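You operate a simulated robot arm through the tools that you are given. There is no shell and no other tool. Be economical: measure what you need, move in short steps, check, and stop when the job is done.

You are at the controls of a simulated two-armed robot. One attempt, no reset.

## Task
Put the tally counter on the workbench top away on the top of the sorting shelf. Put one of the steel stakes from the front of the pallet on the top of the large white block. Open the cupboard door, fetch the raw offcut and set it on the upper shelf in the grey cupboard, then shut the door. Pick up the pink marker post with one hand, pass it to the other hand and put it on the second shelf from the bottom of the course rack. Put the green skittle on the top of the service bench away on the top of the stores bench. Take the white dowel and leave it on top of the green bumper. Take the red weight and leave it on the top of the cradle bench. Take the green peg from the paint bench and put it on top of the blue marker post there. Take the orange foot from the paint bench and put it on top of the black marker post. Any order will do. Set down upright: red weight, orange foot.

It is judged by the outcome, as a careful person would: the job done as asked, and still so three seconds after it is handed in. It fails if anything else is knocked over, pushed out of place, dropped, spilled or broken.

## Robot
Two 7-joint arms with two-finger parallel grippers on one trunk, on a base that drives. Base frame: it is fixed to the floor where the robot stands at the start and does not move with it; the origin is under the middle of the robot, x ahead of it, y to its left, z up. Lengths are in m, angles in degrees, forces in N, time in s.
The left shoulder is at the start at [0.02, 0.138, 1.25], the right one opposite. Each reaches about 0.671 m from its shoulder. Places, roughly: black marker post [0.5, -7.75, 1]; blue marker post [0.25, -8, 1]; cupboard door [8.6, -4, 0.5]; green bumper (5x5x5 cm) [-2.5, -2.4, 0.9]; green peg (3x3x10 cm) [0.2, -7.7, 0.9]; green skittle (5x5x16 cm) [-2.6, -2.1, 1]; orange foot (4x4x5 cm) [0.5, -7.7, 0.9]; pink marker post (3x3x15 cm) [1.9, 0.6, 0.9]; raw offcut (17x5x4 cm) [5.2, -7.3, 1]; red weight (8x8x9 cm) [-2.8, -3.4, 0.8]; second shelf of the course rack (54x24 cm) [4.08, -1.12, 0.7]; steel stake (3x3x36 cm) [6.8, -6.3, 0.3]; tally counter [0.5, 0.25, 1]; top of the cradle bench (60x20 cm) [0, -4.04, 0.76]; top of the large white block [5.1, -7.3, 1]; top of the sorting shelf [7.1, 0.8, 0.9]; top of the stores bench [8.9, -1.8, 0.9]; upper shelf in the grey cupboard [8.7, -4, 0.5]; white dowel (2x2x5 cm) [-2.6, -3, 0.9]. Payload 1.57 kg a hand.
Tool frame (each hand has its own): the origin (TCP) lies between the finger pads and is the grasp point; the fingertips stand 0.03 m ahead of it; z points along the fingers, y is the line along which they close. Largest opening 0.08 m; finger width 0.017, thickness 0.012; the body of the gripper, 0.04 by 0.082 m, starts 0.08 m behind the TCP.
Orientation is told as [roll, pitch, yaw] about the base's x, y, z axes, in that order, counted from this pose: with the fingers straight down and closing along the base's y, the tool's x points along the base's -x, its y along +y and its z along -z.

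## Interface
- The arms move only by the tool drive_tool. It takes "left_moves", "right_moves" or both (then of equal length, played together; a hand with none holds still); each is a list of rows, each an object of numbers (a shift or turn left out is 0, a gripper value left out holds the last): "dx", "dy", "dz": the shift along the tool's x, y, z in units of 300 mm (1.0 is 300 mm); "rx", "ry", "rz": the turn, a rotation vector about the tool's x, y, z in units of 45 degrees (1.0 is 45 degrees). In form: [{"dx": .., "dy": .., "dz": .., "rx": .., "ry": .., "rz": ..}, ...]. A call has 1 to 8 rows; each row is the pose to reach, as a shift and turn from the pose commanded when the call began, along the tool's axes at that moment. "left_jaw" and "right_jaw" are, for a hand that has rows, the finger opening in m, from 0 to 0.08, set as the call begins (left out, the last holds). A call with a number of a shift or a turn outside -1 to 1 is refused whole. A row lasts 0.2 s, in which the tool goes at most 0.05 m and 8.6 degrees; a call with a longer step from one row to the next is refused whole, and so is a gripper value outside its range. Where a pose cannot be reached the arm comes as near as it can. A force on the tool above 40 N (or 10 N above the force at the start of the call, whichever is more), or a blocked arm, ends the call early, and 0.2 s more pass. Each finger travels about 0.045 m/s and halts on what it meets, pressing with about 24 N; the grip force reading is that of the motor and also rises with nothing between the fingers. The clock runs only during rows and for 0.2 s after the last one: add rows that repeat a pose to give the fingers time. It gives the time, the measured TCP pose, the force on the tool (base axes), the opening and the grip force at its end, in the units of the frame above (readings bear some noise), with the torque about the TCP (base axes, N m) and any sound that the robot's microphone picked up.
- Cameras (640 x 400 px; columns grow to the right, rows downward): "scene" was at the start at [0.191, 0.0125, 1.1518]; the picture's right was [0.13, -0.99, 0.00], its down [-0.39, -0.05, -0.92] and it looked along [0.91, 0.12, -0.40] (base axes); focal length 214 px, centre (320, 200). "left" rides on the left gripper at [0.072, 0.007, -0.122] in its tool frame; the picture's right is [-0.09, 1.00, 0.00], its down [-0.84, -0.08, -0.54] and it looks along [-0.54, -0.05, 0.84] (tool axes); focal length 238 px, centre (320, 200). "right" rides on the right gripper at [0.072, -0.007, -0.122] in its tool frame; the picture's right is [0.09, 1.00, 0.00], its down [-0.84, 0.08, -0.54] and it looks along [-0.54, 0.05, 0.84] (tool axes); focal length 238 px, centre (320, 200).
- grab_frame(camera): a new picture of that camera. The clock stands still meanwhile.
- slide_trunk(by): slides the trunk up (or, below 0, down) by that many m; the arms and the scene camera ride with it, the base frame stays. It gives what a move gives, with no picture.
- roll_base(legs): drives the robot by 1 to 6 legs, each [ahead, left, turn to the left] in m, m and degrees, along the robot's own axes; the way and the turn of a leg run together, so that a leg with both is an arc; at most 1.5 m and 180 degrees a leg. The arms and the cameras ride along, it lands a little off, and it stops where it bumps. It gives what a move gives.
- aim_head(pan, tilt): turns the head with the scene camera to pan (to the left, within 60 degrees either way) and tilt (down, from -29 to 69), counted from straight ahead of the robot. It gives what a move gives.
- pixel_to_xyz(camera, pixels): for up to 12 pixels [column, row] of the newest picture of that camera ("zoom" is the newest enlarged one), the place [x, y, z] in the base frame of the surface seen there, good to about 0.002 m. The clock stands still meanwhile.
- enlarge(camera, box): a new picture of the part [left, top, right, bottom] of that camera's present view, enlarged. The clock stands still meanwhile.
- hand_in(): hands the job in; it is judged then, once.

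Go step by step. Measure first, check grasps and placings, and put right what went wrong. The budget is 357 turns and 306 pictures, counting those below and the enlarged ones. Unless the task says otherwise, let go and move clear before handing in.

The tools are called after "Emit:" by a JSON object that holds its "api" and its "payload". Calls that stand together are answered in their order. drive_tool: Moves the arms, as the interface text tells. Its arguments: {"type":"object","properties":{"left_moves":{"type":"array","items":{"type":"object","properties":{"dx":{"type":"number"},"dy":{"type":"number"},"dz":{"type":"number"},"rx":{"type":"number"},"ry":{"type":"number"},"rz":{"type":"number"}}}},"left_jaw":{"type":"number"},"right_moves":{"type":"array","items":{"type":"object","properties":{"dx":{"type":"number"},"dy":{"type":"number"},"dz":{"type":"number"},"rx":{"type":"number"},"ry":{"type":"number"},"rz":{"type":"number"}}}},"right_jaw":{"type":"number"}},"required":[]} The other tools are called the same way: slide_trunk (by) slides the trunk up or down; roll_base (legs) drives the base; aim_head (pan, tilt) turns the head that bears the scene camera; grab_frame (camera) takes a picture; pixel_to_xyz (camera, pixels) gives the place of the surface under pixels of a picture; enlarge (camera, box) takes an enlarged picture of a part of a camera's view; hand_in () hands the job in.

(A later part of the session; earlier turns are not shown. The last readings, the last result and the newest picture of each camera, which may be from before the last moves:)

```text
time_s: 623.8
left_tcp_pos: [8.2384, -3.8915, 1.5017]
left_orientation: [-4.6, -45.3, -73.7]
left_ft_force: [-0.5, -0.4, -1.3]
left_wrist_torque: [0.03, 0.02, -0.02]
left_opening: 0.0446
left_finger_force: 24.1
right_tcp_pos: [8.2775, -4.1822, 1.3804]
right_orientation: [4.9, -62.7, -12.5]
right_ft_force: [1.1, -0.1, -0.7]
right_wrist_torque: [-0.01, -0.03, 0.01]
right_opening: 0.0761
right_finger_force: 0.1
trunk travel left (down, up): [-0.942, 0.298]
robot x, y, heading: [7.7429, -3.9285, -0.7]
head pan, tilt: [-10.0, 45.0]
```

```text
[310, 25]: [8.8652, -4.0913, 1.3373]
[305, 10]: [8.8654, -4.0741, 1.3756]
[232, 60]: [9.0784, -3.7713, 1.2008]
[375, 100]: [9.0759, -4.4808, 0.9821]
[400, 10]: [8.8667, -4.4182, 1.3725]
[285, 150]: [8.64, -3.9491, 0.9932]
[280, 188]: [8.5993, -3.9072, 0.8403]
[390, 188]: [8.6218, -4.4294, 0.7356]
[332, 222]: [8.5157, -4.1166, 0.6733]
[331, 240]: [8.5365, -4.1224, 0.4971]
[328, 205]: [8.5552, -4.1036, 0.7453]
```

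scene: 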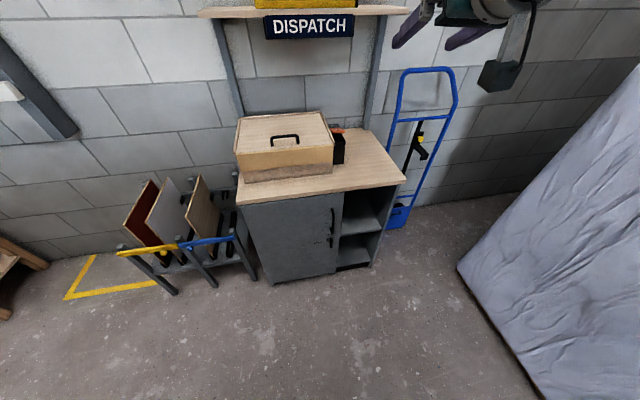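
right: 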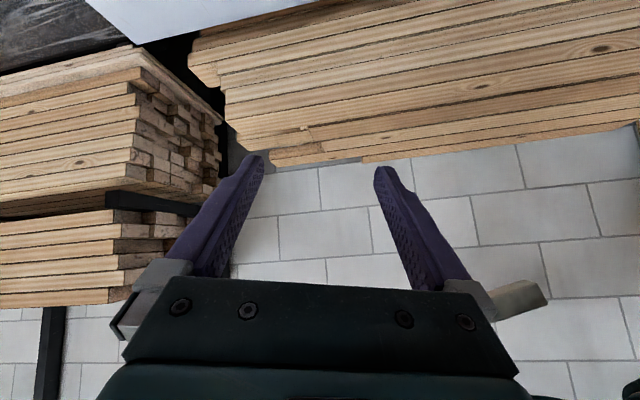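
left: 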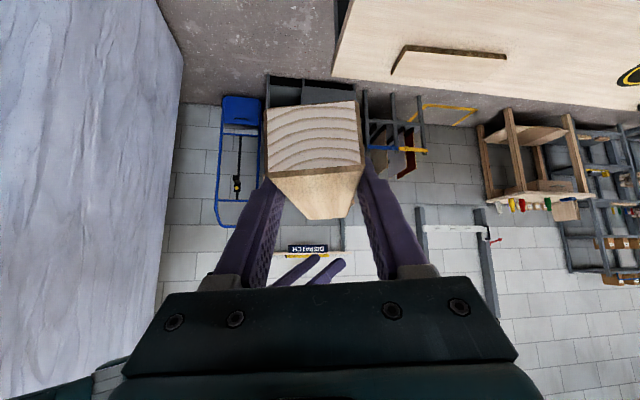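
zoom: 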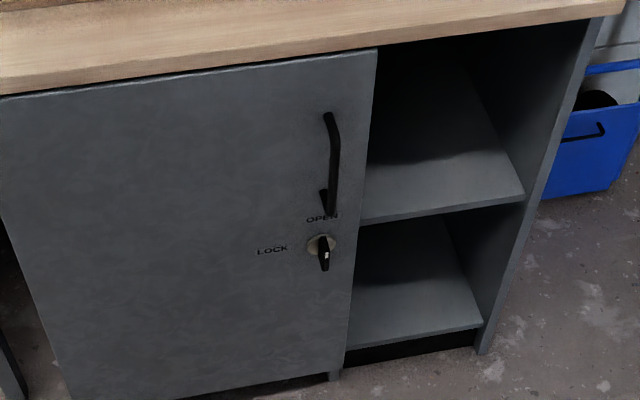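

The lock points to OPEN. The handle bar is at (8.516,-4.117), z 0.57–0.73. I'll lower the trunk and bring the right hand to handle height, still clear of the cupboard.

Emit:
{"api": "slide_trunk", "payload": {"by": -0.4}}

Emit:
{"api": "drive_tool", "payload": {"right_moves": [{"dx": 0.1, "dz": 0.05}, {"dx": 0.2, "dz": 0.1}, {"dx": 0.3, "dz": 0.15, "rx": -0.04, "ry": -0.05, "rz": -0.03}, {"dx": 0.42, "dz": 0.2, "rx": -0.08, "ry": -0.1, "rz": -0.06}, {"dx": 0.5, "dz": 0.22, "rx": -0.149, "ry": -0.202, "rz": -0.116}, {"dx": 0.5, "dz": 0.22, "rx": -0.149, "ry": -0.202, "rz": -0.116}], "right_jaw": 0.05}}

```text
time_s: 627.6
left_tcp_pos: [8.2389, -3.8927, 1.1028]
left_orientation: [-4.6, -45.3, -73.6]
left_ft_force: [0.9, 0.2, -1.7]
left_wrist_torque: [0.07, 0.0, -0.02]
left_opening: 0.0445
left_finger_force: 24.1
right_tcp_pos: [8.2784, -4.1819, 0.9802]
right_orientation: [4.9, -62.6, -12.5]
right_ft_force: [-0.4, 0.5, 0.2]
right_wrist_torque: [-0.02, 0.0, 0.03]
right_opening: 0.0759
right_finger_force: 0.1
trunk travel left (down, up): [-0.542, 0.698]
robot x, y, heading: [7.7402, -3.9324, -0.7]
head pan, tilt: [-10.0, 45.0]
```

```text
time_s: 629.0
left_tcp_pos: [8.2399, -3.8915, 1.1015]
left_orientation: [-4.5, -45.2, -73.6]
left_ft_force: [-0.4, -0.2, -1.1]
left_wrist_torque: [0.05, 0.01, 0.01]
left_opening: 0.0447
left_finger_force: 23.8
right_tcp_pos: [8.2986, -4.1614, 0.8409]
right_orientation: [-4.8, -57.3, -7.5]
right_ft_force: [0.4, 0.8, 0.2]
right_wrist_torque: [0.02, -0.01, -0.02]
right_opening: 0.0499
right_finger_force: 0.1
right hand out of reach, approached as far as the arm can: row 1, 2, 3, 4, 5, 6
trunk travel left (down, up): [-0.542, 0.698]
robot x, y, heading: [7.743, -3.9277, -0.9]
head pan, tilt: [-10.0, 45.0]
```

Emit:
{"api": "drive_tool", "payload": {"right_moves": [{"dy": 0.11, "dx": 0.015, "dz": -0.04, "rx": 0.05, "ry": 0.067, "rz": 0.04}, {"dy": 0.22, "dx": 0.03, "dz": -0.08, "rx": 0.1, "ry": 0.135, "rz": 0.08}, {"dy": 0.333, "dx": 0.045, "dz": -0.125, "rx": 0.149, "ry": 0.202, "rz": 0.116}, {"dy": 0.333, "dx": 0.045, "dz": -0.125, "rx": 0.149, "ry": 0.202, "rz": 0.116}]}}

```text
time_s: 630.0
left_tcp_pos: [8.2387, -3.892, 1.1024]
left_orientation: [-4.7, -45.3, -73.6]
left_ft_force: [0.6, -0.3, -1.6]
left_wrist_torque: [0.06, 0.05, -0.01]
left_opening: 0.045
left_finger_force: 24.3
right_tcp_pos: [8.2843, -4.0542, 0.8432]
right_orientation: [-3.9, -48.6, -17.5]
right_ft_force: [0.0, 1.4, 0.4]
right_wrist_torque: [0.01, 0.0, 0.01]
right_opening: 0.0498
right_finger_force: 0.0
trunk travel left (down, up): [-0.542, 0.698]
robot x, y, heading: [7.7412, -3.9311, -0.7]
head pan, tilt: [-10.0, 45.0]
```

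Emit:
{"api": "drive_tool", "payload": {"right_moves": [{"rx": -0.085, "ry": -0.097, "rz": -0.037, "dz": -0.03}, {"rx": -0.17, "ry": -0.194, "rz": -0.075, "dz": -0.06}, {"rx": -0.256, "ry": -0.29, "rz": -0.112, "dz": -0.09}, {"rx": -0.34, "ry": -0.387, "rz": -0.15, "dz": -0.12}, {"rx": -0.427, "ry": -0.484, "rz": -0.187, "dz": -0.12}, {"rx": -0.427, "ry": -0.484, "rz": -0.187, "dz": -0.12}]}}

```text
time_s: 631.4
left_tcp_pos: [8.2387, -3.8918, 1.1027]
left_orientation: [-4.6, -45.2, -73.6]
left_ft_force: [-0.8, -0.2, -2.2]
left_wrist_torque: [0.04, 0.02, 0.0]
left_opening: 0.0448
left_finger_force: 23.9
right_tcp_pos: [8.2665, -4.0306, 0.8772]
right_orientation: [-0.5, -65.5, -3.9]
right_ft_force: [-0.2, -0.2, 0.6]
right_wrist_torque: [-0.01, -0.02, 0.02]
right_opening: 0.0501
right_finger_force: 0.0
right hand out of reach, approached as far as the arm can: row 4, 5, 6
trunk travel left (down, up): [-0.542, 0.698]
robot x, y, heading: [7.7427, -3.9248, -1.0]
head pan, tilt: [-10.0, 45.0]
```

Good pose. Lower to handle height, align laterally, and approach to 6 cm.

Emit:
{"api": "slide_trunk", "payload": {"by": -0.2}}

Emit:
{"api": "roll_base", "payload": {"legs": [[0.08, -0.083, 1], [0.09, 0, 0]]}}

Emit:
{"api": "grab_frame", "payload": {"camera": "right"}}

Emit:
{"api": "grab_frame", "payload": {"camera": "scene"}}

```text
time_s: 633.5
left_tcp_pos: [8.2393, -3.8919, 0.9013]
left_orientation: [-4.7, -45.3, -73.6]
left_ft_force: [0.1, 0.1, -1.9]
left_wrist_torque: [0.01, 0.02, -0.01]
left_opening: 0.0444
left_finger_force: 23.9
right_tcp_pos: [8.2682, -4.0303, 0.6785]
right_orientation: [-0.7, -65.6, -3.8]
right_ft_force: [0.5, -0.2, 0.3]
right_wrist_torque: [0.04, 0.03, 0.02]
right_opening: 0.0497
right_finger_force: 0.0
trunk travel left (down, up): [-0.342, 0.898]
robot x, y, heading: [7.742, -3.9316, -0.7]
head pan, tilt: [-10.0, 45.0]
```

```text
time_s: 635.5
left_tcp_pos: [8.4074, -3.9676, 0.9023]
left_orientation: [-4.6, -45.2, -72.3]
left_ft_force: [-0.8, 0.7, -1.3]
left_wrist_torque: [0.06, 0.04, 0.0]
left_opening: 0.0449
left_finger_force: 24.0
right_tcp_pos: [8.4392, -4.1052, 0.6774]
right_orientation: [-0.6, -65.5, -2.5]
right_ft_force: [0.6, -0.2, 0.3]
right_wrist_torque: [0.01, 0.02, 0.04]
right_opening: 0.0502
right_finger_force: 0.0
trunk travel left (down, up): [-0.342, 0.898]
robot x, y, heading: [7.9102, -4.0184, 0.5]
head pan, tilt: [-10.0, 45.0]
```

```text
151 pictures are left
```

right: 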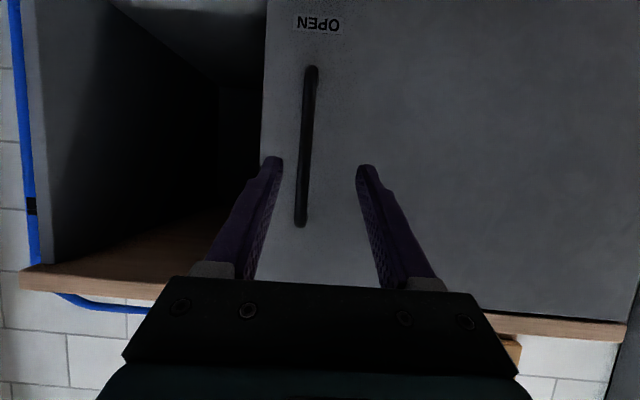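

```text
150 pictures are left
```

scene: 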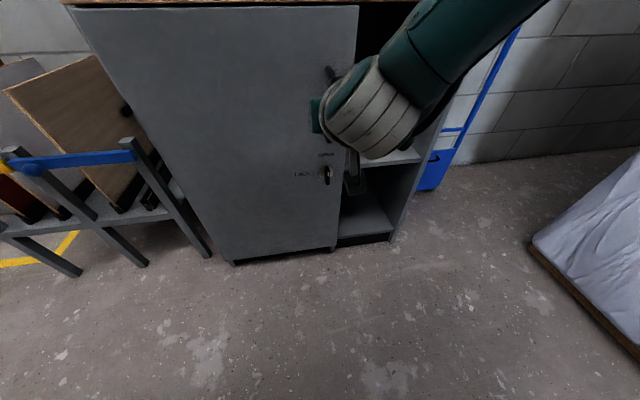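

Emit:
{"api": "pixel_to_xyz", "payload": {"camera": "right", "pixels": [[305, 140], [302, 190], [309, 90], [300, 222], [312, 68], [330, 150]]}}

```text
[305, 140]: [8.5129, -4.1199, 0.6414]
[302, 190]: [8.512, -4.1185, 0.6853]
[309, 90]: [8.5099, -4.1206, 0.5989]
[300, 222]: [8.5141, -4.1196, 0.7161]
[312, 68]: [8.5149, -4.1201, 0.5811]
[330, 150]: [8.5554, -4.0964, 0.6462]
```

The handle bar is at y -4.12, x≈8.518. Advance 7 cm and grip it.

Emit:
{"api": "roll_base", "payload": {"legs": [[0.069, -0.015, 0]]}}

Emit:
{"api": "drive_tool", "payload": {"right_moves": [{"dz": 0}, {"dz": 0}, {"dz": 0}, {"dz": 0}], "right_jaw": 0.005}}

Emit:
{"api": "grab_frame", "payload": {"camera": "right"}}

```text
time_s: 636.5
left_tcp_pos: [8.4772, -3.9821, 0.9027]
left_orientation: [-4.6, -45.4, -72.4]
left_ft_force: [-1.4, 0.2, -1.6]
left_wrist_torque: [0.06, -0.02, 0.01]
left_opening: 0.0444
left_finger_force: 23.9
right_tcp_pos: [8.5074, -4.12, 0.677]
right_orientation: [-0.6, -65.5, -2.5]
right_ft_force: [0.0, 0.3, 0.0]
right_wrist_torque: [0.03, 0.0, -0.01]
right_opening: 0.0499
right_finger_force: 0.0
trunk travel left (down, up): [-0.342, 0.898]
robot x, y, heading: [7.9822, -4.0292, 0.6]
head pan, tilt: [-10.0, 45.0]
```

```text
time_s: 637.5
left_tcp_pos: [8.4766, -3.9827, 0.9025]
left_orientation: [-4.7, -45.3, -72.3]
left_ft_force: [0.3, 0.3, -1.2]
left_wrist_torque: [0.06, 0.02, 0.0]
left_opening: 0.0445
left_finger_force: 24.1
right_tcp_pos: [8.5085, -4.1207, 0.6775]
right_orientation: [-0.7, -65.5, -2.4]
right_ft_force: [0.1, -3.0, -0.9]
right_wrist_torque: [0.17, -0.12, -0.06]
right_opening: 0.0118
right_finger_force: 28.8
trunk travel left (down, up): [-0.342, 0.898]
robot x, y, heading: [7.9827, -4.0281, 0.4]
head pan, tilt: [-10.0, 45.0]
```

```text
149 pictures are left
```

right: 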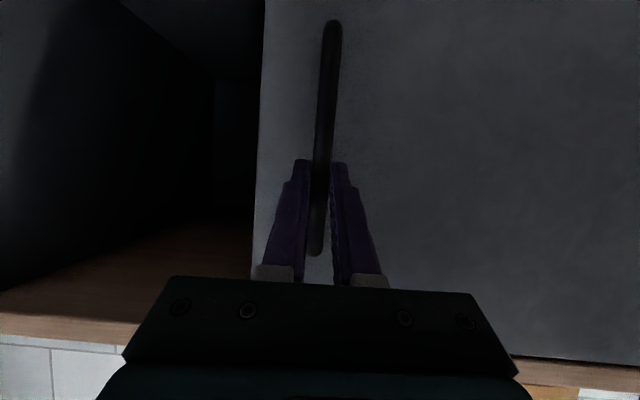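

The bar is gripped. I'll swing the door by driving the base in an arc about the hinge (about 8.555,-3.745), 12° first.

Emit:
{"api": "roll_base", "payload": {"legs": [[-0.0593, 0.1198, -12]]}}

Emit:
{"api": "grab_frame", "payload": {"camera": "right"}}

Emit:
{"api": "grab_frame", "payload": {"camera": "scene"}}

```text
time_s: 638.8
left_tcp_pos: [8.4307, -3.9605, 0.9027]
left_orientation: [-4.7, -45.2, -84.6]
left_ft_force: [0.5, -0.8, -0.8]
left_wrist_torque: [0.06, 0.02, 0.03]
left_opening: 0.0447
left_finger_force: 24.3
right_tcp_pos: [8.4314, -4.1028, 0.6776]
right_orientation: [-0.4, -65.6, -15.0]
right_ft_force: [2.0, 4.1, -0.1]
right_wrist_torque: [0.11, 0.05, 0.04]
right_opening: 0.0116
right_finger_force: 29.1
trunk travel left (down, up): [-0.342, 0.898]
robot x, y, heading: [7.9368, -3.8991, -12.2]
head pan, tilt: [-10.0, 45.0]
```

```text
148 pictures are left
```

right: 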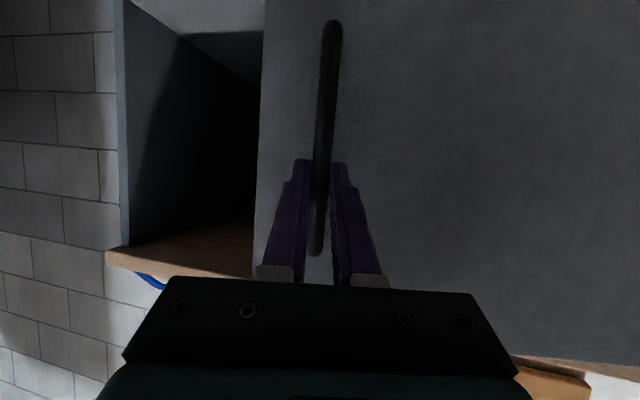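

```text
147 pictures are left
```

scene: 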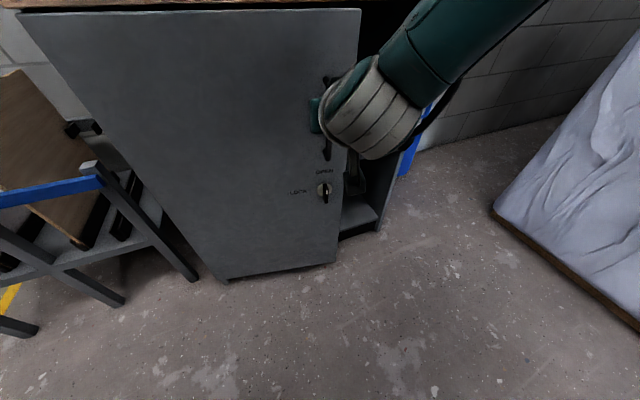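

The door opens easily. Another 24°.

Emit:
{"api": "roll_base", "payload": {"legs": [[-0.0593, 0.1198, -12], [-0.0593, 0.1198, -12]]}}

Emit:
{"api": "grab_frame", "payload": {"camera": "scene"}}

```text
time_s: 641.0
left_tcp_pos: [8.356, -3.8919, 0.9027]
left_orientation: [-4.5, -45.0, -109.1]
left_ft_force: [0.2, -0.3, -0.8]
left_wrist_torque: [0.06, -0.02, -0.01]
left_opening: 0.0448
left_finger_force: 23.9
right_tcp_pos: [8.3008, -4.0192, 0.6768]
right_orientation: [0.0, -65.5, -39.4]
right_ft_force: [12.3, 12.0, 2.2]
right_wrist_torque: [0.0, 0.02, 0.19]
right_opening: 0.0117
right_finger_force: 29.3
trunk travel left (down, up): [-0.342, 0.898]
robot x, y, heading: [7.9227, -3.6375, -36.2]
head pan, tilt: [-10.0, 45.0]
```

```text
146 pictures are left
```

scene: 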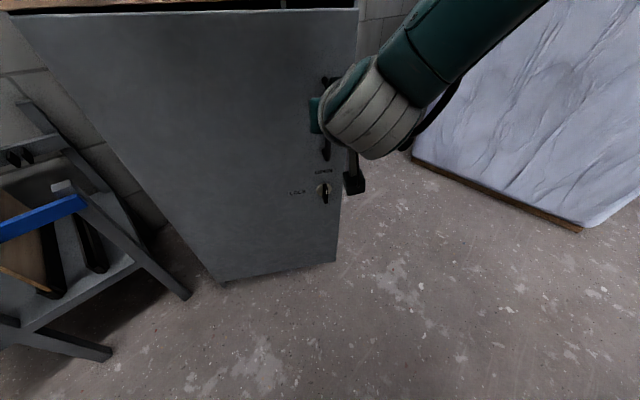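

Now about 37° open. One more 14°, then I'll let go and push it wider from the inside.

Emit:
{"api": "roll_base", "payload": {"legs": [[-0.065, 0.138, -14]]}}

Emit:
{"api": "drive_tool", "payload": {"right_moves": [{"dz": 0}, {"dz": 0}, {"dz": 0}], "right_jaw": 0.05}}

Emit:
{"api": "roll_base", "payload": {"legs": [[-0.12, 0, 0]]}}

Emit:
{"api": "grab_frame", "payload": {"camera": "scene"}}

```text
time_s: 642.4
left_tcp_pos: [8.3282, -3.8424, 0.9037]
left_orientation: [-4.5, -45.1, -123.2]
left_ft_force: [0.1, -0.7, -0.8]
left_wrist_torque: [0.06, 0.02, 0.0]
left_opening: 0.0446
left_finger_force: 24.1
right_tcp_pos: [8.2437, -3.9527, 0.6778]
right_orientation: [0.2, -65.4, -53.7]
right_ft_force: [14.1, 9.3, 2.2]
right_wrist_torque: [-0.08, 0.0, 0.27]
right_opening: 0.0119
right_finger_force: 29.0
trunk travel left (down, up): [-0.342, 0.898]
robot x, y, heading: [7.9729, -3.4884, -50.7]
head pan, tilt: [-10.0, 45.0]
```

```text
time_s: 643.2
left_tcp_pos: [8.3265, -3.8447, 0.9028]
left_orientation: [-4.5, -45.3, -123.2]
left_ft_force: [0.6, 0.3, -1.0]
left_wrist_torque: [0.04, -0.02, -0.01]
left_opening: 0.0446
left_finger_force: 24.4
right_tcp_pos: [8.2408, -3.9539, 0.6771]
right_orientation: [-0.5, -65.3, -53.1]
right_ft_force: [0.5, 0.1, -0.1]
right_wrist_torque: [0.0, 0.0, -0.01]
right_opening: 0.0498
right_finger_force: 0.0
trunk travel left (down, up): [-0.342, 0.898]
robot x, y, heading: [7.9772, -3.4894, -50.1]
head pan, tilt: [-10.0, 45.0]
```

```text
time_s: 644.5
left_tcp_pos: [8.2487, -3.7512, 0.9014]
left_orientation: [-4.6, -45.4, -123.0]
left_ft_force: [0.6, -0.1, -1.7]
left_wrist_torque: [0.03, -0.01, -0.01]
left_opening: 0.0446
left_finger_force: 23.4
right_tcp_pos: [8.1644, -3.8605, 0.6777]
right_orientation: [-0.4, -65.4, -52.9]
right_ft_force: [-1.0, 0.8, 0.1]
right_wrist_torque: [-0.03, -0.02, -0.04]
right_opening: 0.0501
right_finger_force: 0.1
trunk travel left (down, up): [-0.342, 0.898]
robot x, y, heading: [7.9002, -3.3972, -50.4]
head pan, tilt: [-10.0, 45.0]
```

```text
145 pictures are left
```

scene: 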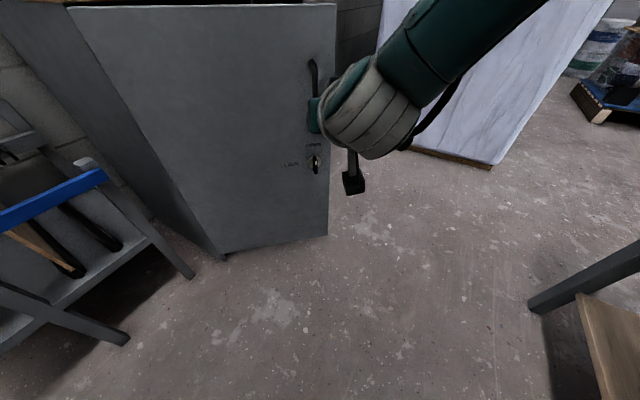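

Released. I'll raise the hands above the door, drive round to its open side, and then push it wider from inside.

Emit:
{"api": "slide_trunk", "payload": {"by": 0.3}}

Emit:
{"api": "roll_base", "payload": {"legs": [[0.1, -0.6, 0], [0.5, 0.05, 0], [0, 0, 50.4]]}}

Emit:
{"api": "aim_head", "payload": {"pan": 10, "tilt": 45}}

Emit:
{"api": "grab_frame", "payload": {"camera": "scene"}}

```text
time_s: 647.5
left_tcp_pos: [8.2484, -3.7507, 1.2029]
left_orientation: [-4.7, -45.3, -123.0]
left_ft_force: [-0.2, 0.1, -1.2]
left_wrist_torque: [0.03, -0.01, 0.04]
left_opening: 0.0446
left_finger_force: 24.4
right_tcp_pos: [8.1648, -3.8607, 0.9774]
right_orientation: [-0.4, -65.4, -52.9]
right_ft_force: [0.2, -0.3, -0.6]
right_wrist_torque: [-0.01, 0.0, -0.01]
right_opening: 0.0499
right_finger_force: 0.2
trunk travel left (down, up): [-0.642, 0.598]
robot x, y, heading: [7.8963, -3.3963, -50.2]
head pan, tilt: [-10.0, 45.0]
```

```text
time_s: 655.6
left_tcp_pos: [8.3445, -4.1609, 1.2016]
left_orientation: [-4.6, -45.3, -73.7]
left_ft_force: [0.2, 0.1, -0.6]
left_wrist_torque: [0.07, -0.01, 0.01]
left_opening: 0.0445
left_finger_force: 24.0
right_tcp_pos: [8.3737, -4.2965, 0.9776]
right_orientation: [-0.4, -65.4, -3.7]
right_ft_force: [0.9, 0.0, -0.2]
right_wrist_torque: [-0.01, -0.01, 0.01]
right_opening: 0.05
right_finger_force: 0.1
trunk travel left (down, up): [-0.642, 0.598]
robot x, y, heading: [7.8477, -4.1964, -0.8]
head pan, tilt: [-10.0, 45.0]
```

```text
time_s: 656.4
left_tcp_pos: [8.3454, -4.1606, 1.2025]
left_orientation: [-4.6, -45.2, -73.8]
left_ft_force: [-0.2, 0.5, -0.9]
left_wrist_torque: [0.04, 0.03, 0.02]
left_opening: 0.0445
left_finger_force: 23.8
right_tcp_pos: [8.3734, -4.298, 0.9782]
right_orientation: [-0.4, -65.4, -3.6]
right_ft_force: [0.2, -0.7, -0.7]
right_wrist_torque: [-0.02, -0.01, 0.01]
right_opening: 0.0498
right_finger_force: 0.1
trunk travel left (down, up): [-0.642, 0.598]
robot x, y, heading: [7.8471, -4.1988, -0.8]
head pan, tilt: [10.0, 45.0]
```

```text
144 pictures are left
```

scene: 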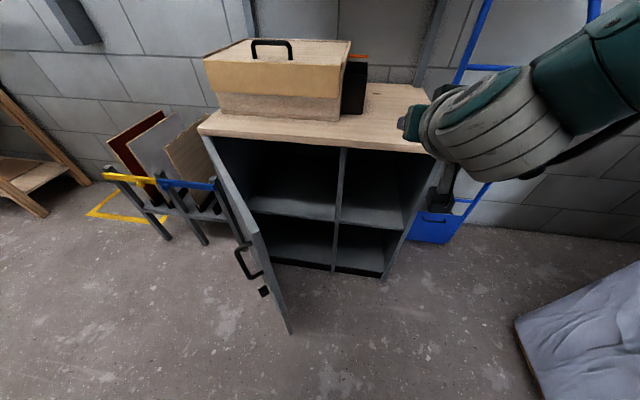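

The door already stands well open. Measuring door edge and the shelf inside.

Emit:
{"api": "pixel_to_xyz", "payload": {"camera": "scene", "pixels": [[256, 235], [285, 320], [235, 190], [225, 160], [290, 205], [290, 215], [320, 205], [337, 215], [255, 205], [300, 185], [370, 205], [290, 250]]}}

Emit:
{"api": "enlarge", "payload": {"camera": "scene", "box": [190, 100, 440, 340]}}

```text
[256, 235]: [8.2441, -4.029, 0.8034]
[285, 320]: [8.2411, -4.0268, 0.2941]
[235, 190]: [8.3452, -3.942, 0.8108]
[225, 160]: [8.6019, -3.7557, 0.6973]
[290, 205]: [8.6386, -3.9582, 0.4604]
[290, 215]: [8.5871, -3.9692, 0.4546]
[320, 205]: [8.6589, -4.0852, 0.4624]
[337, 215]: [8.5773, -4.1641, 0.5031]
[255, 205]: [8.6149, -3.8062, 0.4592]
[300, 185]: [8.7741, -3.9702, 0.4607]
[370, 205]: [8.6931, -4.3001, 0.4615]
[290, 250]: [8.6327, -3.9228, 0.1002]
```

```text
1.67 times, centred on (315, 220) of scene
```

zoom: 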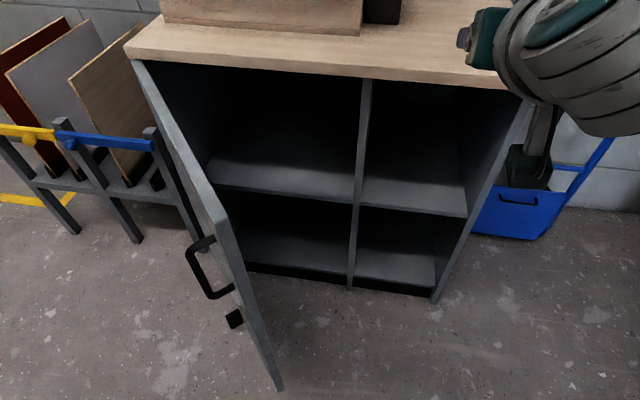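

The upper shelf is at z 0.461; the door edge at (8.243,-4.028) is about 50° open. I'll lower the right hand and strafe north to push the door to about 80°.

Emit:
{"api": "roll_base", "payload": {"legs": [[0.03, 0, 0.8]]}}

Emit:
{"api": "slide_trunk", "payload": {"by": -0.28}}

Emit:
{"api": "roll_base", "payload": {"legs": [[0, 0.3, 0], [0, 0.17, 0]]}}

Emit:
{"api": "grab_frame", "payload": {"camera": "scene"}}

```text
time_s: 657.3
left_tcp_pos: [8.3743, -4.1548, 1.2028]
left_orientation: [-4.6, -45.2, -73.0]
left_ft_force: [0.6, 0.1, -1.5]
left_wrist_torque: [0.04, 0.01, -0.01]
left_opening: 0.0446
left_finger_force: 24.0
right_tcp_pos: [8.4049, -4.2903, 0.9778]
right_orientation: [-0.3, -65.4, -2.8]
right_ft_force: [0.0, -1.2, 0.1]
right_wrist_torque: [-0.02, -0.04, -0.01]
right_opening: 0.0499
right_finger_force: 0.1
trunk travel left (down, up): [-0.642, 0.598]
robot x, y, heading: [7.876, -4.198, -0.2]
head pan, tilt: [10.0, 45.0]
```

```text
time_s: 660.1
left_tcp_pos: [8.3763, -4.1538, 0.9217]
left_orientation: [-4.7, -45.3, -72.9]
left_ft_force: [0.8, 0.5, -0.7]
left_wrist_torque: [0.04, 0.03, 0.01]
left_opening: 0.0445
left_finger_force: 23.8
right_tcp_pos: [8.4034, -4.2895, 0.6978]
right_orientation: [-0.4, -65.5, -2.9]
right_ft_force: [-0.2, 0.2, 0.1]
right_wrist_torque: [0.02, 0.01, 0.02]
right_opening: 0.0498
right_finger_force: 0.1
trunk travel left (down, up): [-0.362, 0.878]
robot x, y, heading: [7.8764, -4.1976, 0.0]
head pan, tilt: [10.0, 45.0]
```

```text
time_s: 663.2
left_tcp_pos: [8.3766, -3.6783, 0.9221]
left_orientation: [-4.5, -45.2, -72.9]
left_ft_force: [0.4, 0.4, -1.6]
left_wrist_torque: [0.08, 0.04, -0.03]
left_opening: 0.0446
left_finger_force: 23.7
right_tcp_pos: [8.4051, -3.8155, 0.6981]
right_orientation: [-0.3, -65.4, -3.0]
right_ft_force: [-0.2, -0.3, 0.0]
right_wrist_torque: [-0.03, 0.02, -0.01]
right_opening: 0.0499
right_finger_force: 0.2
trunk travel left (down, up): [-0.362, 0.878]
robot x, y, heading: [7.877, -3.7189, -0.2]
head pan, tilt: [10.0, 45.0]
```

```text
142 pictures are left
```

scene: 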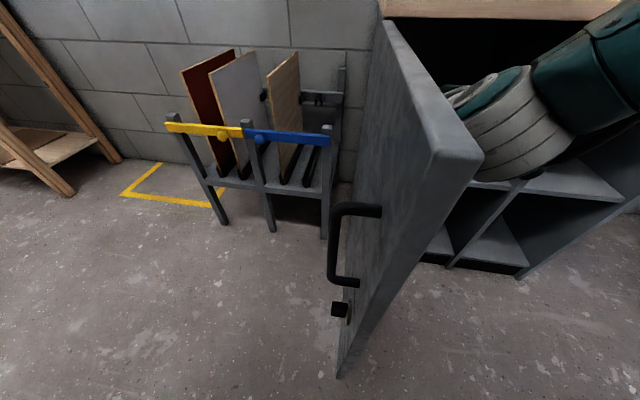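

The door is now near 80°. I'll move back south, raise, and turn the left hand with the offcut to point forward.

Emit:
{"api": "roll_base", "payload": {"legs": [[0, -0.35, 0]]}}

Emit:
{"api": "slide_trunk", "payload": {"by": 0.3}}

Emit:
{"api": "drive_tool", "payload": {"left_moves": [{"rx": -0.12, "ry": -0.01, "rz": -0.117, "dx": 0.07, "dz": 0.07}, {"rx": -0.24, "ry": -0.02, "rz": -0.233, "dx": 0.14, "dz": 0.14}, {"rx": -0.36, "ry": -0.03, "rz": -0.35, "dx": 0.21, "dz": 0.21}, {"rx": -0.48, "ry": -0.04, "rz": -0.467, "dx": 0.28, "dz": 0.28}, {"rx": -0.6, "ry": -0.05, "rz": -0.583, "dx": 0.35, "dz": 0.35}, {"rx": -0.711, "ry": -0.055, "rz": -0.7, "dx": 0.35, "dz": 0.35}]}}

Emit:
{"api": "grab_frame", "payload": {"camera": "scene"}}

```text
time_s: 665.5
left_tcp_pos: [8.3775, -4.0226, 0.9229]
left_orientation: [-4.6, -45.3, -72.4]
left_ft_force: [0.3, -0.3, -1.1]
left_wrist_torque: [0.07, 0.04, 0.0]
left_opening: 0.0443
left_finger_force: 24.1
right_tcp_pos: [8.408, -4.1594, 0.6981]
right_orientation: [-0.5, -65.4, -2.3]
right_ft_force: [-0.5, -1.5, -0.5]
right_wrist_torque: [0.01, 0.01, -0.01]
right_opening: 0.0497
right_finger_force: 0.0
trunk travel left (down, up): [-0.362, 0.878]
robot x, y, heading: [7.8813, -4.072, 0.6]
head pan, tilt: [10.0, 45.0]
```

```text
time_s: 668.5
left_tcp_pos: [8.3762, -4.0238, 1.2221]
left_orientation: [-4.6, -45.2, -72.3]
left_ft_force: [-0.4, -0.3, -0.5]
left_wrist_torque: [0.07, 0.0, -0.04]
left_opening: 0.0446
left_finger_force: 23.8
right_tcp_pos: [8.408, -4.1602, 0.9971]
right_orientation: [-0.4, -65.4, -2.2]
right_ft_force: [-0.9, 0.2, -0.3]
right_wrist_torque: [0.03, 0.02, 0.02]
right_opening: 0.05
right_finger_force: 0.1
trunk travel left (down, up): [-0.662, 0.578]
robot x, y, heading: [7.8779, -4.0743, 0.4]
head pan, tilt: [10.0, 45.0]
```

```text
time_s: 669.9
left_tcp_pos: [8.3682, -4.0251, 1.0725]
left_orientation: [-4.5, -45.2, -27.2]
left_ft_force: [-0.1, -0.1, -2.0]
left_wrist_torque: [0.02, 0.07, 0.02]
left_opening: 0.0446
left_finger_force: 24.5
right_tcp_pos: [8.4081, -4.1594, 0.9985]
right_orientation: [-0.5, -65.4, -2.2]
right_ft_force: [0.0, 0.1, -0.4]
right_wrist_torque: [0.01, 0.02, 0.02]
right_opening: 0.0502
right_finger_force: 0.1
trunk travel left (down, up): [-0.662, 0.578]
robot x, y, heading: [7.8795, -4.0721, 0.3]
head pan, tilt: [10.0, 45.0]
```

```text
141 pictures are left
```

scene: 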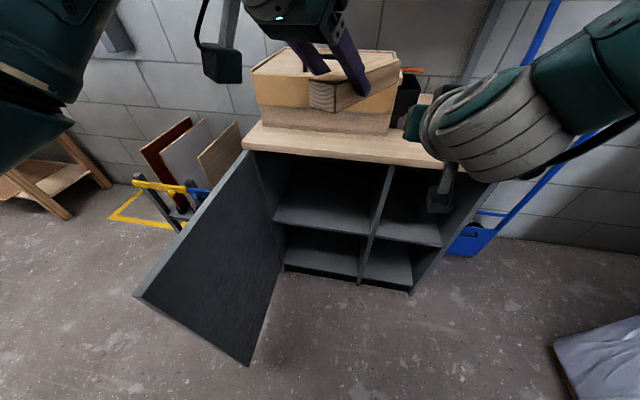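

The door stands about 85° open. I'll finish turning the left hand forward and fold the right hand out to the side.

Emit:
{"api": "drive_tool", "payload": {"left_moves": [{"rx": -0.09, "rz": -0.07, "dy": 0.06}, {"rx": -0.18, "ry": -0.006, "rz": -0.145, "dy": 0.12}, {"rx": -0.27, "ry": -0.009, "rz": -0.218, "dy": 0.19}, {"rx": -0.36, "ry": -0.012, "rz": -0.29, "dy": 0.25}, {"rx": -0.45, "ry": -0.015, "rz": -0.363, "dy": 0.31}, {"rx": -0.533, "ry": -0.018, "rz": -0.431, "dy": 0.373}, {"rx": -0.533, "ry": -0.018, "rz": -0.431, "dy": 0.373}, {"rx": -0.533, "ry": -0.018, "rz": -0.431, "dy": 0.373}], "right_moves": [{"dx": -0.022, "dy": -0.108, "dz": -0.092}, {"dx": -0.044, "dy": -0.217, "dz": -0.185}, {"dx": -0.066, "dy": -0.325, "dz": -0.277}, {"dx": -0.088, "dy": -0.433, "dz": -0.37}, {"dx": -0.11, "dy": -0.542, "dz": -0.462}, {"dx": -0.132, "dy": -0.65, "dz": -0.555}, {"dx": -0.154, "dy": -0.758, "dz": -0.648}, {"dx": -0.175, "dy": -0.867, "dz": -0.74}]}}

Emit:
{"api": "grab_frame", "payload": {"camera": "left"}}

```text
time_s: 670.8
left_tcp_pos: [8.3999, -3.9733, 1.0708]
left_orientation: [-2.0, -45.0, -12.7]
left_ft_force: [0.6, 0.4, -0.8]
left_wrist_torque: [0.02, 0.06, 0.0]
left_opening: 0.0443
left_finger_force: 24.3
right_tcp_pos: [8.2928, -4.2055, 0.9975]
right_orientation: [-2.6, -52.8, 0.1]
right_ft_force: [0.2, 0.0, -0.8]
right_wrist_torque: [-0.01, -0.01, 0.02]
right_opening: 0.05
right_finger_force: 0.1
right hand out of reach, approached as far as the arm can: row 1, 2, 3, 4
trunk travel left (down, up): [-0.662, 0.578]
robot x, y, heading: [7.878, -4.0725, 0.5]
head pan, tilt: [10.0, 45.0]
stopped in row 4 (right hand): the arm was blocked; the commanded pose is now the measured one
```

```text
140 pictures are left
```

left: 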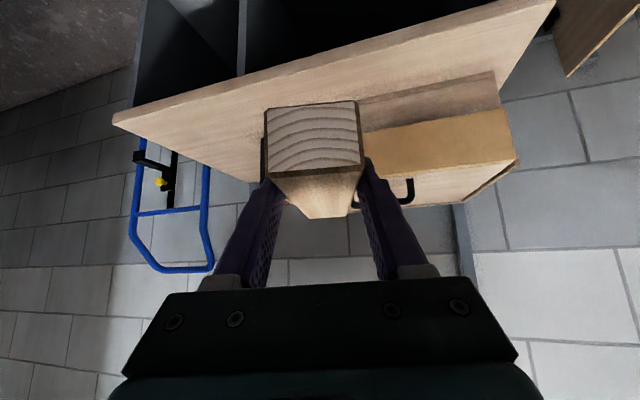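

Emit:
{"api": "drive_tool", "payload": {"left_moves": [{"rx": -0.05, "rz": -0.04, "dy": 0.11, "dx": 0.018, "dz": -0.018}, {"rx": -0.1, "rz": -0.083, "dy": 0.22, "dx": 0.035, "dz": -0.035}, {"rx": -0.15, "rz": -0.124, "dy": 0.33, "dx": 0.053, "dz": -0.053}, {"rx": -0.2, "rz": -0.166, "dy": 0.44, "dx": 0.07, "dz": -0.07}, {"rx": -0.251, "rz": -0.207, "dy": 0.553, "dx": 0.088, "dz": -0.088}]}}

Emit:
{"api": "drive_tool", "payload": {"right_moves": [{"dx": -0.05, "dy": -0.13, "dz": -0.04}, {"dx": -0.1, "dy": -0.26, "dz": -0.08}, {"dx": -0.15, "dy": -0.39, "dz": -0.12}, {"dx": -0.2, "dy": -0.52, "dz": -0.16}, {"dx": -0.267, "dy": -0.65, "dz": -0.2}]}}

```text
time_s: 672.0
left_tcp_pos: [8.4075, -3.8008, 1.0669]
left_orientation: [0.0, -44.8, 0.6]
left_ft_force: [-0.5, -0.3, -1.2]
left_wrist_torque: [0.01, 0.05, 0.01]
left_opening: 0.0448
left_finger_force: 24.2
right_tcp_pos: [8.2929, -4.2056, 0.9977]
right_orientation: [-2.6, -52.8, 0.0]
right_ft_force: [0.4, -0.3, 0.9]
right_wrist_torque: [0.0, -0.01, -0.01]
right_opening: 0.0499
right_finger_force: 0.0
trunk travel left (down, up): [-0.662, 0.578]
robot x, y, heading: [7.8781, -4.0705, 0.3]
head pan, tilt: [10.0, 45.0]
```

```text
time_s: 672.6
left_tcp_pos: [8.4083, -3.8015, 1.0675]
left_orientation: [0.2, -44.9, 0.5]
left_ft_force: [-0.2, 0.8, 0.0]
left_wrist_torque: [-0.01, 0.07, 0.0]
left_opening: 0.0446
left_finger_force: 24.1
right_tcp_pos: [8.2459, -4.2599, 0.9826]
right_orientation: [-3.5, -41.3, 1.5]
right_ft_force: [0.0, -0.2, 0.0]
right_wrist_torque: [0.03, 0.0, -0.03]
right_opening: 0.05
right_finger_force: 0.1
right hand out of reach, approached as far as the arm can: row 1, 2, 3
trunk travel left (down, up): [-0.662, 0.578]
robot x, y, heading: [7.8795, -4.0709, 0.5]
head pan, tilt: [10.0, 45.0]
stopped in row 3 (right hand): the arm was blocked; the commanded pose is now the measured one
```

The left hand is ready. I'll shift south so the torso clears the door, lower the trunk and view the alignment with the compartment.

Emit:
{"api": "roll_base", "payload": {"legs": [[0, -0.19, -0.5]]}}

Emit:
{"api": "slide_trunk", "payload": {"by": -0.4}}

Emit:
{"api": "slide_trunk", "payload": {"by": -0.13}}

Emit:
{"api": "aim_head", "payload": {"pan": 25, "tilt": 25}}

Emit:
{"api": "grab_frame", "payload": {"camera": "scene"}}

Emit:
{"api": "grab_frame", "payload": {"camera": "left"}}

```text
time_s: 674.2
left_tcp_pos: [8.411, -3.9941, 1.0682]
left_orientation: [0.0, -44.8, 0.4]
left_ft_force: [-0.5, -0.3, -1.0]
left_wrist_torque: [0.0, 0.04, -0.02]
left_opening: 0.0445
left_finger_force: 23.8
right_tcp_pos: [8.2464, -4.4518, 0.982]
right_orientation: [-3.6, -41.3, 1.1]
right_ft_force: [-0.4, -1.0, 0.2]
right_wrist_torque: [-0.01, -0.01, -0.01]
right_opening: 0.0502
right_finger_force: 0.1
trunk travel left (down, up): [-0.662, 0.578]
robot x, y, heading: [7.8772, -4.2609, 0.2]
head pan, tilt: [10.0, 45.0]
```

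```text
time_s: 678.0
left_tcp_pos: [8.4112, -3.9952, 0.6684]
left_orientation: [-0.1, -44.9, 0.3]
left_ft_force: [0.9, 0.2, -0.9]
left_wrist_torque: [0.0, 0.05, 0.0]
left_opening: 0.0445
left_finger_force: 23.5
right_tcp_pos: [8.2452, -4.4515, 0.5819]
right_orientation: [-3.6, -41.3, 1.2]
right_ft_force: [0.5, 0.9, 0.0]
right_wrist_torque: [0.02, -0.02, 0.0]
right_opening: 0.05
right_finger_force: 0.1
trunk travel left (down, up): [-0.262, 0.978]
robot x, y, heading: [7.8809, -4.2637, 0.2]
head pan, tilt: [10.0, 45.0]
```

```text
time_s: 679.6
left_tcp_pos: [8.4105, -3.9945, 0.5359]
left_orientation: [0.0, -44.9, 0.3]
left_ft_force: [0.4, -0.1, -1.5]
left_wrist_torque: [-0.01, 0.1, 0.02]
left_opening: 0.0447
left_finger_force: 23.8
right_tcp_pos: [8.2458, -4.4527, 0.4534]
right_orientation: [-3.4, -41.3, 1.0]
right_ft_force: [-0.1, 0.7, 0.6]
right_wrist_torque: [0.01, -0.01, 0.0]
right_opening: 0.0501
right_finger_force: 0.1
trunk travel left (down, up): [-0.132, 1.108]
robot x, y, heading: [7.8842, -4.26, 0.1]
head pan, tilt: [10.0, 45.0]
```

```text
time_s: 680.4
left_tcp_pos: [8.4112, -3.9952, 0.5377]
left_orientation: [0.0, -44.8, 0.3]
left_ft_force: [0.4, -0.4, -1.5]
left_wrist_torque: [-0.01, 0.05, 0.0]
left_opening: 0.0445
left_finger_force: 23.9
right_tcp_pos: [8.2457, -4.4522, 0.4512]
right_orientation: [-3.6, -41.2, 1.1]
right_ft_force: [0.0, -0.4, -0.3]
right_wrist_torque: [0.01, 0.01, 0.01]
right_opening: 0.0498
right_finger_force: 0.0
trunk travel left (down, up): [-0.132, 1.108]
robot x, y, heading: [7.8809, -4.2613, -0.0]
head pan, tilt: [25.0, 25.0]
```

```text
139 pictures are left
```

scene: 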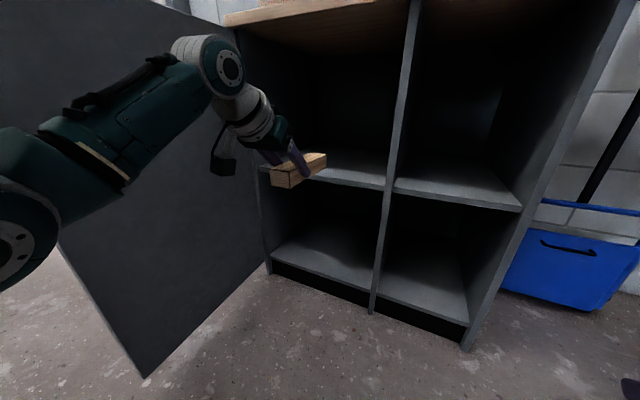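

```text
138 pictures are left
```

left: 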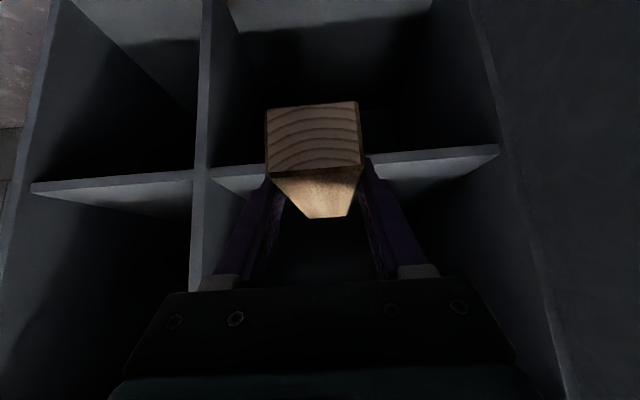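

Aligned: the offcut is above shelf height and between the compartment walls. Drive in.

Emit:
{"api": "roll_base", "payload": {"legs": [[0.15, 0, 0]]}}

Emit:
{"api": "grab_frame", "payload": {"camera": "left"}}

Emit:
{"api": "grab_frame", "payload": {"camera": "scene"}}

```text
time_s: 681.8
left_tcp_pos: [8.5587, -3.9971, 0.5367]
left_orientation: [0.0, -44.8, 0.2]
left_ft_force: [0.0, -0.4, -1.6]
left_wrist_torque: [0.01, 0.05, -0.03]
left_opening: 0.0445
left_finger_force: 23.9
right_tcp_pos: [8.3932, -4.4536, 0.4515]
right_orientation: [-3.6, -41.2, 1.1]
right_ft_force: [0.4, -0.5, -0.5]
right_wrist_torque: [0.0, -0.01, -0.01]
right_opening: 0.0502
right_finger_force: 0.0
trunk travel left (down, up): [-0.132, 1.108]
robot x, y, heading: [8.0285, -4.2604, 0.0]
head pan, tilt: [25.0, 25.0]
```

```text
137 pictures are left
```

left: 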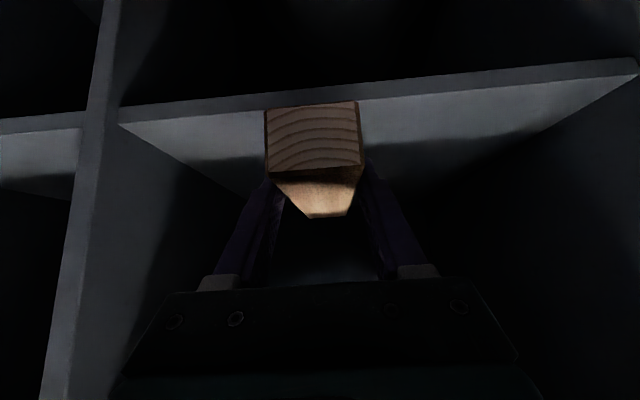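

```text
136 pictures are left
```

scene: 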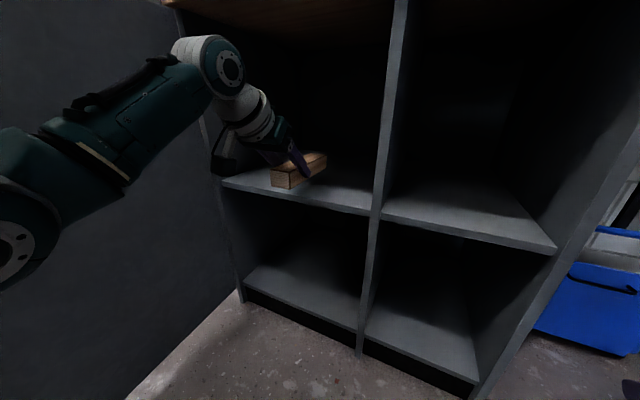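

Emit:
{"api": "roll_base", "payload": {"legs": [[0.085, 0, 0]]}}

Emit:
{"api": "slide_trunk", "payload": {"by": -0.036}}

Emit:
{"api": "grab_frame", "payload": {"camera": "scene"}}

```text
time_s: 682.9
left_tcp_pos: [8.6464, -3.9931, 0.5372]
left_orientation: [0.1, -44.8, 0.3]
left_ft_force: [-0.3, 0.2, -1.8]
left_wrist_torque: [-0.01, 0.07, -0.04]
left_opening: 0.0446
left_finger_force: 23.9
right_tcp_pos: [8.4802, -4.4514, 0.452]
right_orientation: [-3.5, -41.0, 1.1]
right_ft_force: [0.3, -0.3, 0.7]
right_wrist_torque: [0.02, -0.01, 0.0]
right_opening: 0.0499
right_finger_force: 0.1
trunk travel left (down, up): [-0.132, 1.108]
robot x, y, heading: [8.1165, -4.262, 0.3]
head pan, tilt: [25.0, 25.0]
```

```text
time_s: 683.7
left_tcp_pos: [8.6476, -3.9946, 0.5007]
left_orientation: [0.0, -44.8, 0.3]
left_ft_force: [0.6, -0.4, -0.4]
left_wrist_torque: [0.01, 0.06, -0.03]
left_opening: 0.0447
left_finger_force: 23.9
right_tcp_pos: [8.4832, -4.4516, 0.416]
right_orientation: [-3.6, -41.2, 1.2]
right_ft_force: [-0.6, 0.5, -0.6]
right_wrist_torque: [0.01, 0.02, 0.01]
right_opening: 0.05
right_finger_force: 0.1
trunk travel left (down, up): [-0.096, 1.144]
robot x, y, heading: [8.1201, -4.2614, 0.3]
head pan, tilt: [25.0, 25.0]
```

```text
135 pictures are left
```

scene: 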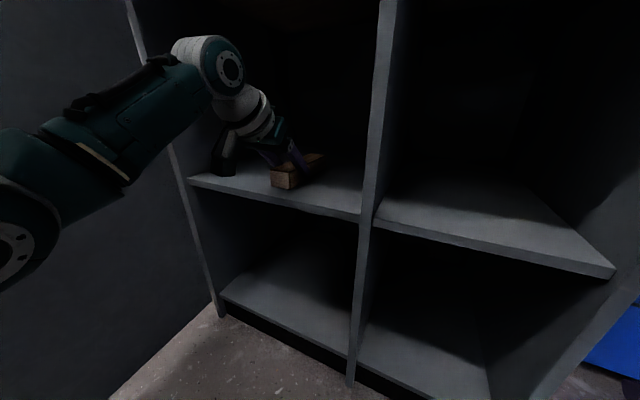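

Emit:
{"api": "slide_trunk", "payload": {"by": -0.009}}

```text
time_s: 684.3
left_tcp_pos: [8.6481, -3.9929, 0.494]
left_orientation: [0.0, -45.1, 0.3]
left_ft_force: [-4.3, -0.1, 9.3]
left_wrist_torque: [-0.16, -0.63, -0.14]
left_opening: 0.0442
left_finger_force: 24.3
right_tcp_pos: [8.4823, -4.4514, 0.4062]
right_orientation: [-3.5, -41.2, 1.1]
right_ft_force: [0.0, -0.6, -0.5]
right_wrist_torque: [0.01, -0.03, -0.03]
right_opening: 0.0499
right_finger_force: 0.0
trunk travel left (down, up): [-0.087, 1.153]
robot x, y, heading: [8.1178, -4.2589, 0.0]
head pan, tilt: [25.0, 25.0]
```

Contact. Open, rise slightly, and back out.

Emit:
{"api": "drive_tool", "payload": {"left_moves": [{"dz": 0}, {"dz": 0}, {"dz": 0}, {"dz": 0}], "left_jaw": 0.075}}

Emit:
{"api": "drive_tool", "payload": {"left_moves": [{"dz": -0.06}, {"dz": -0.13}, {"dz": -0.18}]}}

Emit:
{"api": "roll_base", "payload": {"legs": [[-0.3, 0, 0]]}}

Emit:
{"api": "grab_frame", "payload": {"camera": "scene"}}

```text
time_s: 685.3
left_tcp_pos: [8.6473, -3.9941, 0.4915]
left_orientation: [0.1, -44.8, 0.3]
left_ft_force: [-0.7, -0.1, 0.5]
left_wrist_torque: [0.01, 0.0, -0.02]
left_opening: 0.0753
left_finger_force: 0.0
right_tcp_pos: [8.482, -4.4515, 0.407]
right_orientation: [-3.5, -41.2, 1.1]
right_ft_force: [-0.2, -0.6, -0.1]
right_wrist_torque: [-0.01, -0.03, -0.06]
right_opening: 0.05
right_finger_force: 0.1
trunk travel left (down, up): [-0.087, 1.153]
robot x, y, heading: [8.1161, -4.2628, 0.1]
head pan, tilt: [25.0, 25.0]
```

```text
time_s: 686.1
left_tcp_pos: [8.6099, -3.9946, 0.5295]
left_orientation: [0.1, -44.8, 0.3]
left_ft_force: [-1.5, -0.3, -0.7]
left_wrist_torque: [0.01, 0.01, 0.02]
left_opening: 0.0749
left_finger_force: 0.0
right_tcp_pos: [8.4806, -4.4525, 0.406]
right_orientation: [-3.6, -41.3, 1.2]
right_ft_force: [-0.9, -0.1, 0.8]
right_wrist_torque: [0.01, 0.0, -0.01]
right_opening: 0.0502
right_finger_force: 0.2
trunk travel left (down, up): [-0.087, 1.153]
robot x, y, heading: [8.1189, -4.2643, 0.1]
head pan, tilt: [25.0, 25.0]
```

```text
time_s: 688.2
left_tcp_pos: [8.3378, -4.0041, 0.5367]
left_orientation: [-0.2, -45.6, -0.4]
left_ft_force: [-0.3, -0.1, 0.2]
left_wrist_torque: [0.02, 0.01, -0.01]
left_opening: 0.0749
left_finger_force: 0.2
right_tcp_pos: [8.2068, -4.4586, 0.4119]
right_orientation: [-3.7, -42.1, 0.6]
right_ft_force: [-0.1, 0.5, -0.3]
right_wrist_torque: [0.01, 0.02, 0.02]
right_opening: 0.0498
right_finger_force: 0.1
trunk travel left (down, up): [-0.087, 1.153]
robot x, y, heading: [7.8213, -4.2616, -0.7]
head pan, tilt: [25.0, 25.0]
stopped in leg 1: the robot was blocked; the commanded pose is now the measured one
```

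```text
134 pictures are left
```

scene: 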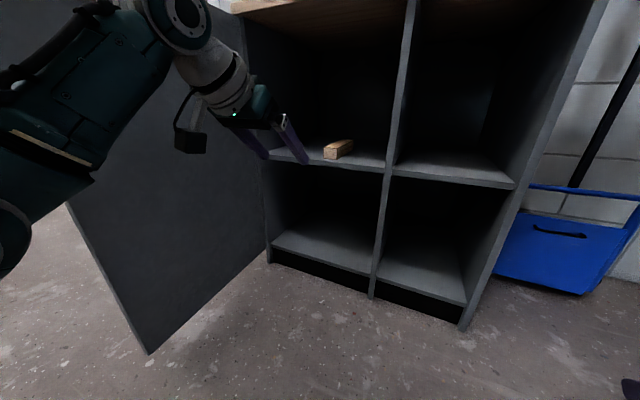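

The offcut lies on the upper shelf. Now to shut the door: I'll raise the hands above it and move to its outer side.

Emit:
{"api": "slide_trunk", "payload": {"by": 0.4}}

Emit:
{"api": "slide_trunk", "payload": {"by": 0.12}}

Emit:
{"api": "roll_base", "payload": {"legs": [[0.06, 0, 0.7], [0, 0.79, 0]]}}

Emit:
{"api": "aim_head", "payload": {"pan": -15, "tilt": 50}}

Emit:
{"api": "grab_frame", "payload": {"camera": "scene"}}

```text
time_s: 692.1
left_tcp_pos: [8.3171, -4.0006, 0.931]
left_orientation: [0.0, -44.9, -0.4]
left_ft_force: [-0.9, 0.7, 0.1]
left_wrist_torque: [0.01, -0.01, 0.0]
left_opening: 0.075
left_finger_force: 0.1
right_tcp_pos: [8.185, -4.4557, 0.8057]
right_orientation: [-3.7, -41.2, 0.6]
right_ft_force: [-0.9, 0.5, -0.2]
right_wrist_torque: [0.02, -0.01, -0.04]
right_opening: 0.05
right_finger_force: 0.0
trunk travel left (down, up): [-0.487, 0.753]
robot x, y, heading: [7.8173, -4.2599, -0.4]
head pan, tilt: [25.0, 25.0]
```

```text
time_s: 693.6
left_tcp_pos: [8.3173, -4.0008, 1.0505]
left_orientation: [0.0, -44.8, -0.2]
left_ft_force: [0.2, -0.2, 0.3]
left_wrist_torque: [-0.04, 0.0, 0.01]
left_opening: 0.0751
left_finger_force: 0.0
right_tcp_pos: [8.1845, -4.455, 0.9268]
right_orientation: [-3.6, -41.2, 0.6]
right_ft_force: [-0.5, -0.3, 0.7]
right_wrist_torque: [-0.01, -0.02, -0.01]
right_opening: 0.0502
right_finger_force: 0.2
trunk travel left (down, up): [-0.607, 0.633]
robot x, y, heading: [7.8227, -4.2601, -0.5]
head pan, tilt: [25.0, 25.0]
```

```text
time_s: 698.3
left_tcp_pos: [8.3846, -3.2348, 1.0504]
left_orientation: [0.0, -44.8, -0.7]
left_ft_force: [0.0, 0.6, -0.5]
left_wrist_torque: [0.0, 0.03, -0.04]
left_opening: 0.0751
left_finger_force: 0.0
right_tcp_pos: [8.2483, -3.6898, 0.9279]
right_orientation: [-3.7, -41.3, 0.2]
right_ft_force: [-0.6, -0.1, 0.8]
right_wrist_torque: [-0.01, 0.0, 0.01]
right_opening: 0.0499
right_finger_force: 0.0
trunk travel left (down, up): [-0.607, 0.633]
robot x, y, heading: [7.8837, -3.4945, -0.7]
head pan, tilt: [25.0, 25.0]
```

```text
time_s: 699.4
left_tcp_pos: [8.3832, -3.2348, 1.05]
left_orientation: [-0.1, -44.8, -0.7]
left_ft_force: [0.6, -0.1, 0.1]
left_wrist_torque: [-0.03, 0.02, -0.04]
left_opening: 0.075
left_finger_force: 0.1
right_tcp_pos: [8.2489, -3.689, 0.9269]
right_orientation: [-3.5, -41.2, 0.2]
right_ft_force: [-0.6, -0.6, -0.5]
right_wrist_torque: [0.0, -0.01, 0.03]
right_opening: 0.05
right_finger_force: 0.0
trunk travel left (down, up): [-0.607, 0.633]
robot x, y, heading: [7.8863, -3.4922, -1.1]
head pan, tilt: [-15.0, 50.0]
```

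```text
133 pictures are left
```

scene: 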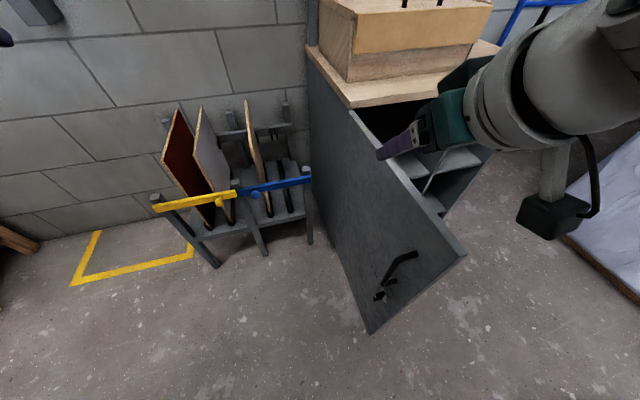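

Emit:
{"api": "pixel_to_xyz", "payload": {"camera": "scene", "pixels": [[460, 253], [420, 205], [375, 145], [400, 260], [372, 325], [355, 118]]}}

```text
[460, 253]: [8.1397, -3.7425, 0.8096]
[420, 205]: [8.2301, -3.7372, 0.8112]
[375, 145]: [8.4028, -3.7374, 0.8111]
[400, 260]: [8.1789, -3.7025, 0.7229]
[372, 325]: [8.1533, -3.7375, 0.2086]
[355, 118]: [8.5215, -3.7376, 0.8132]
```

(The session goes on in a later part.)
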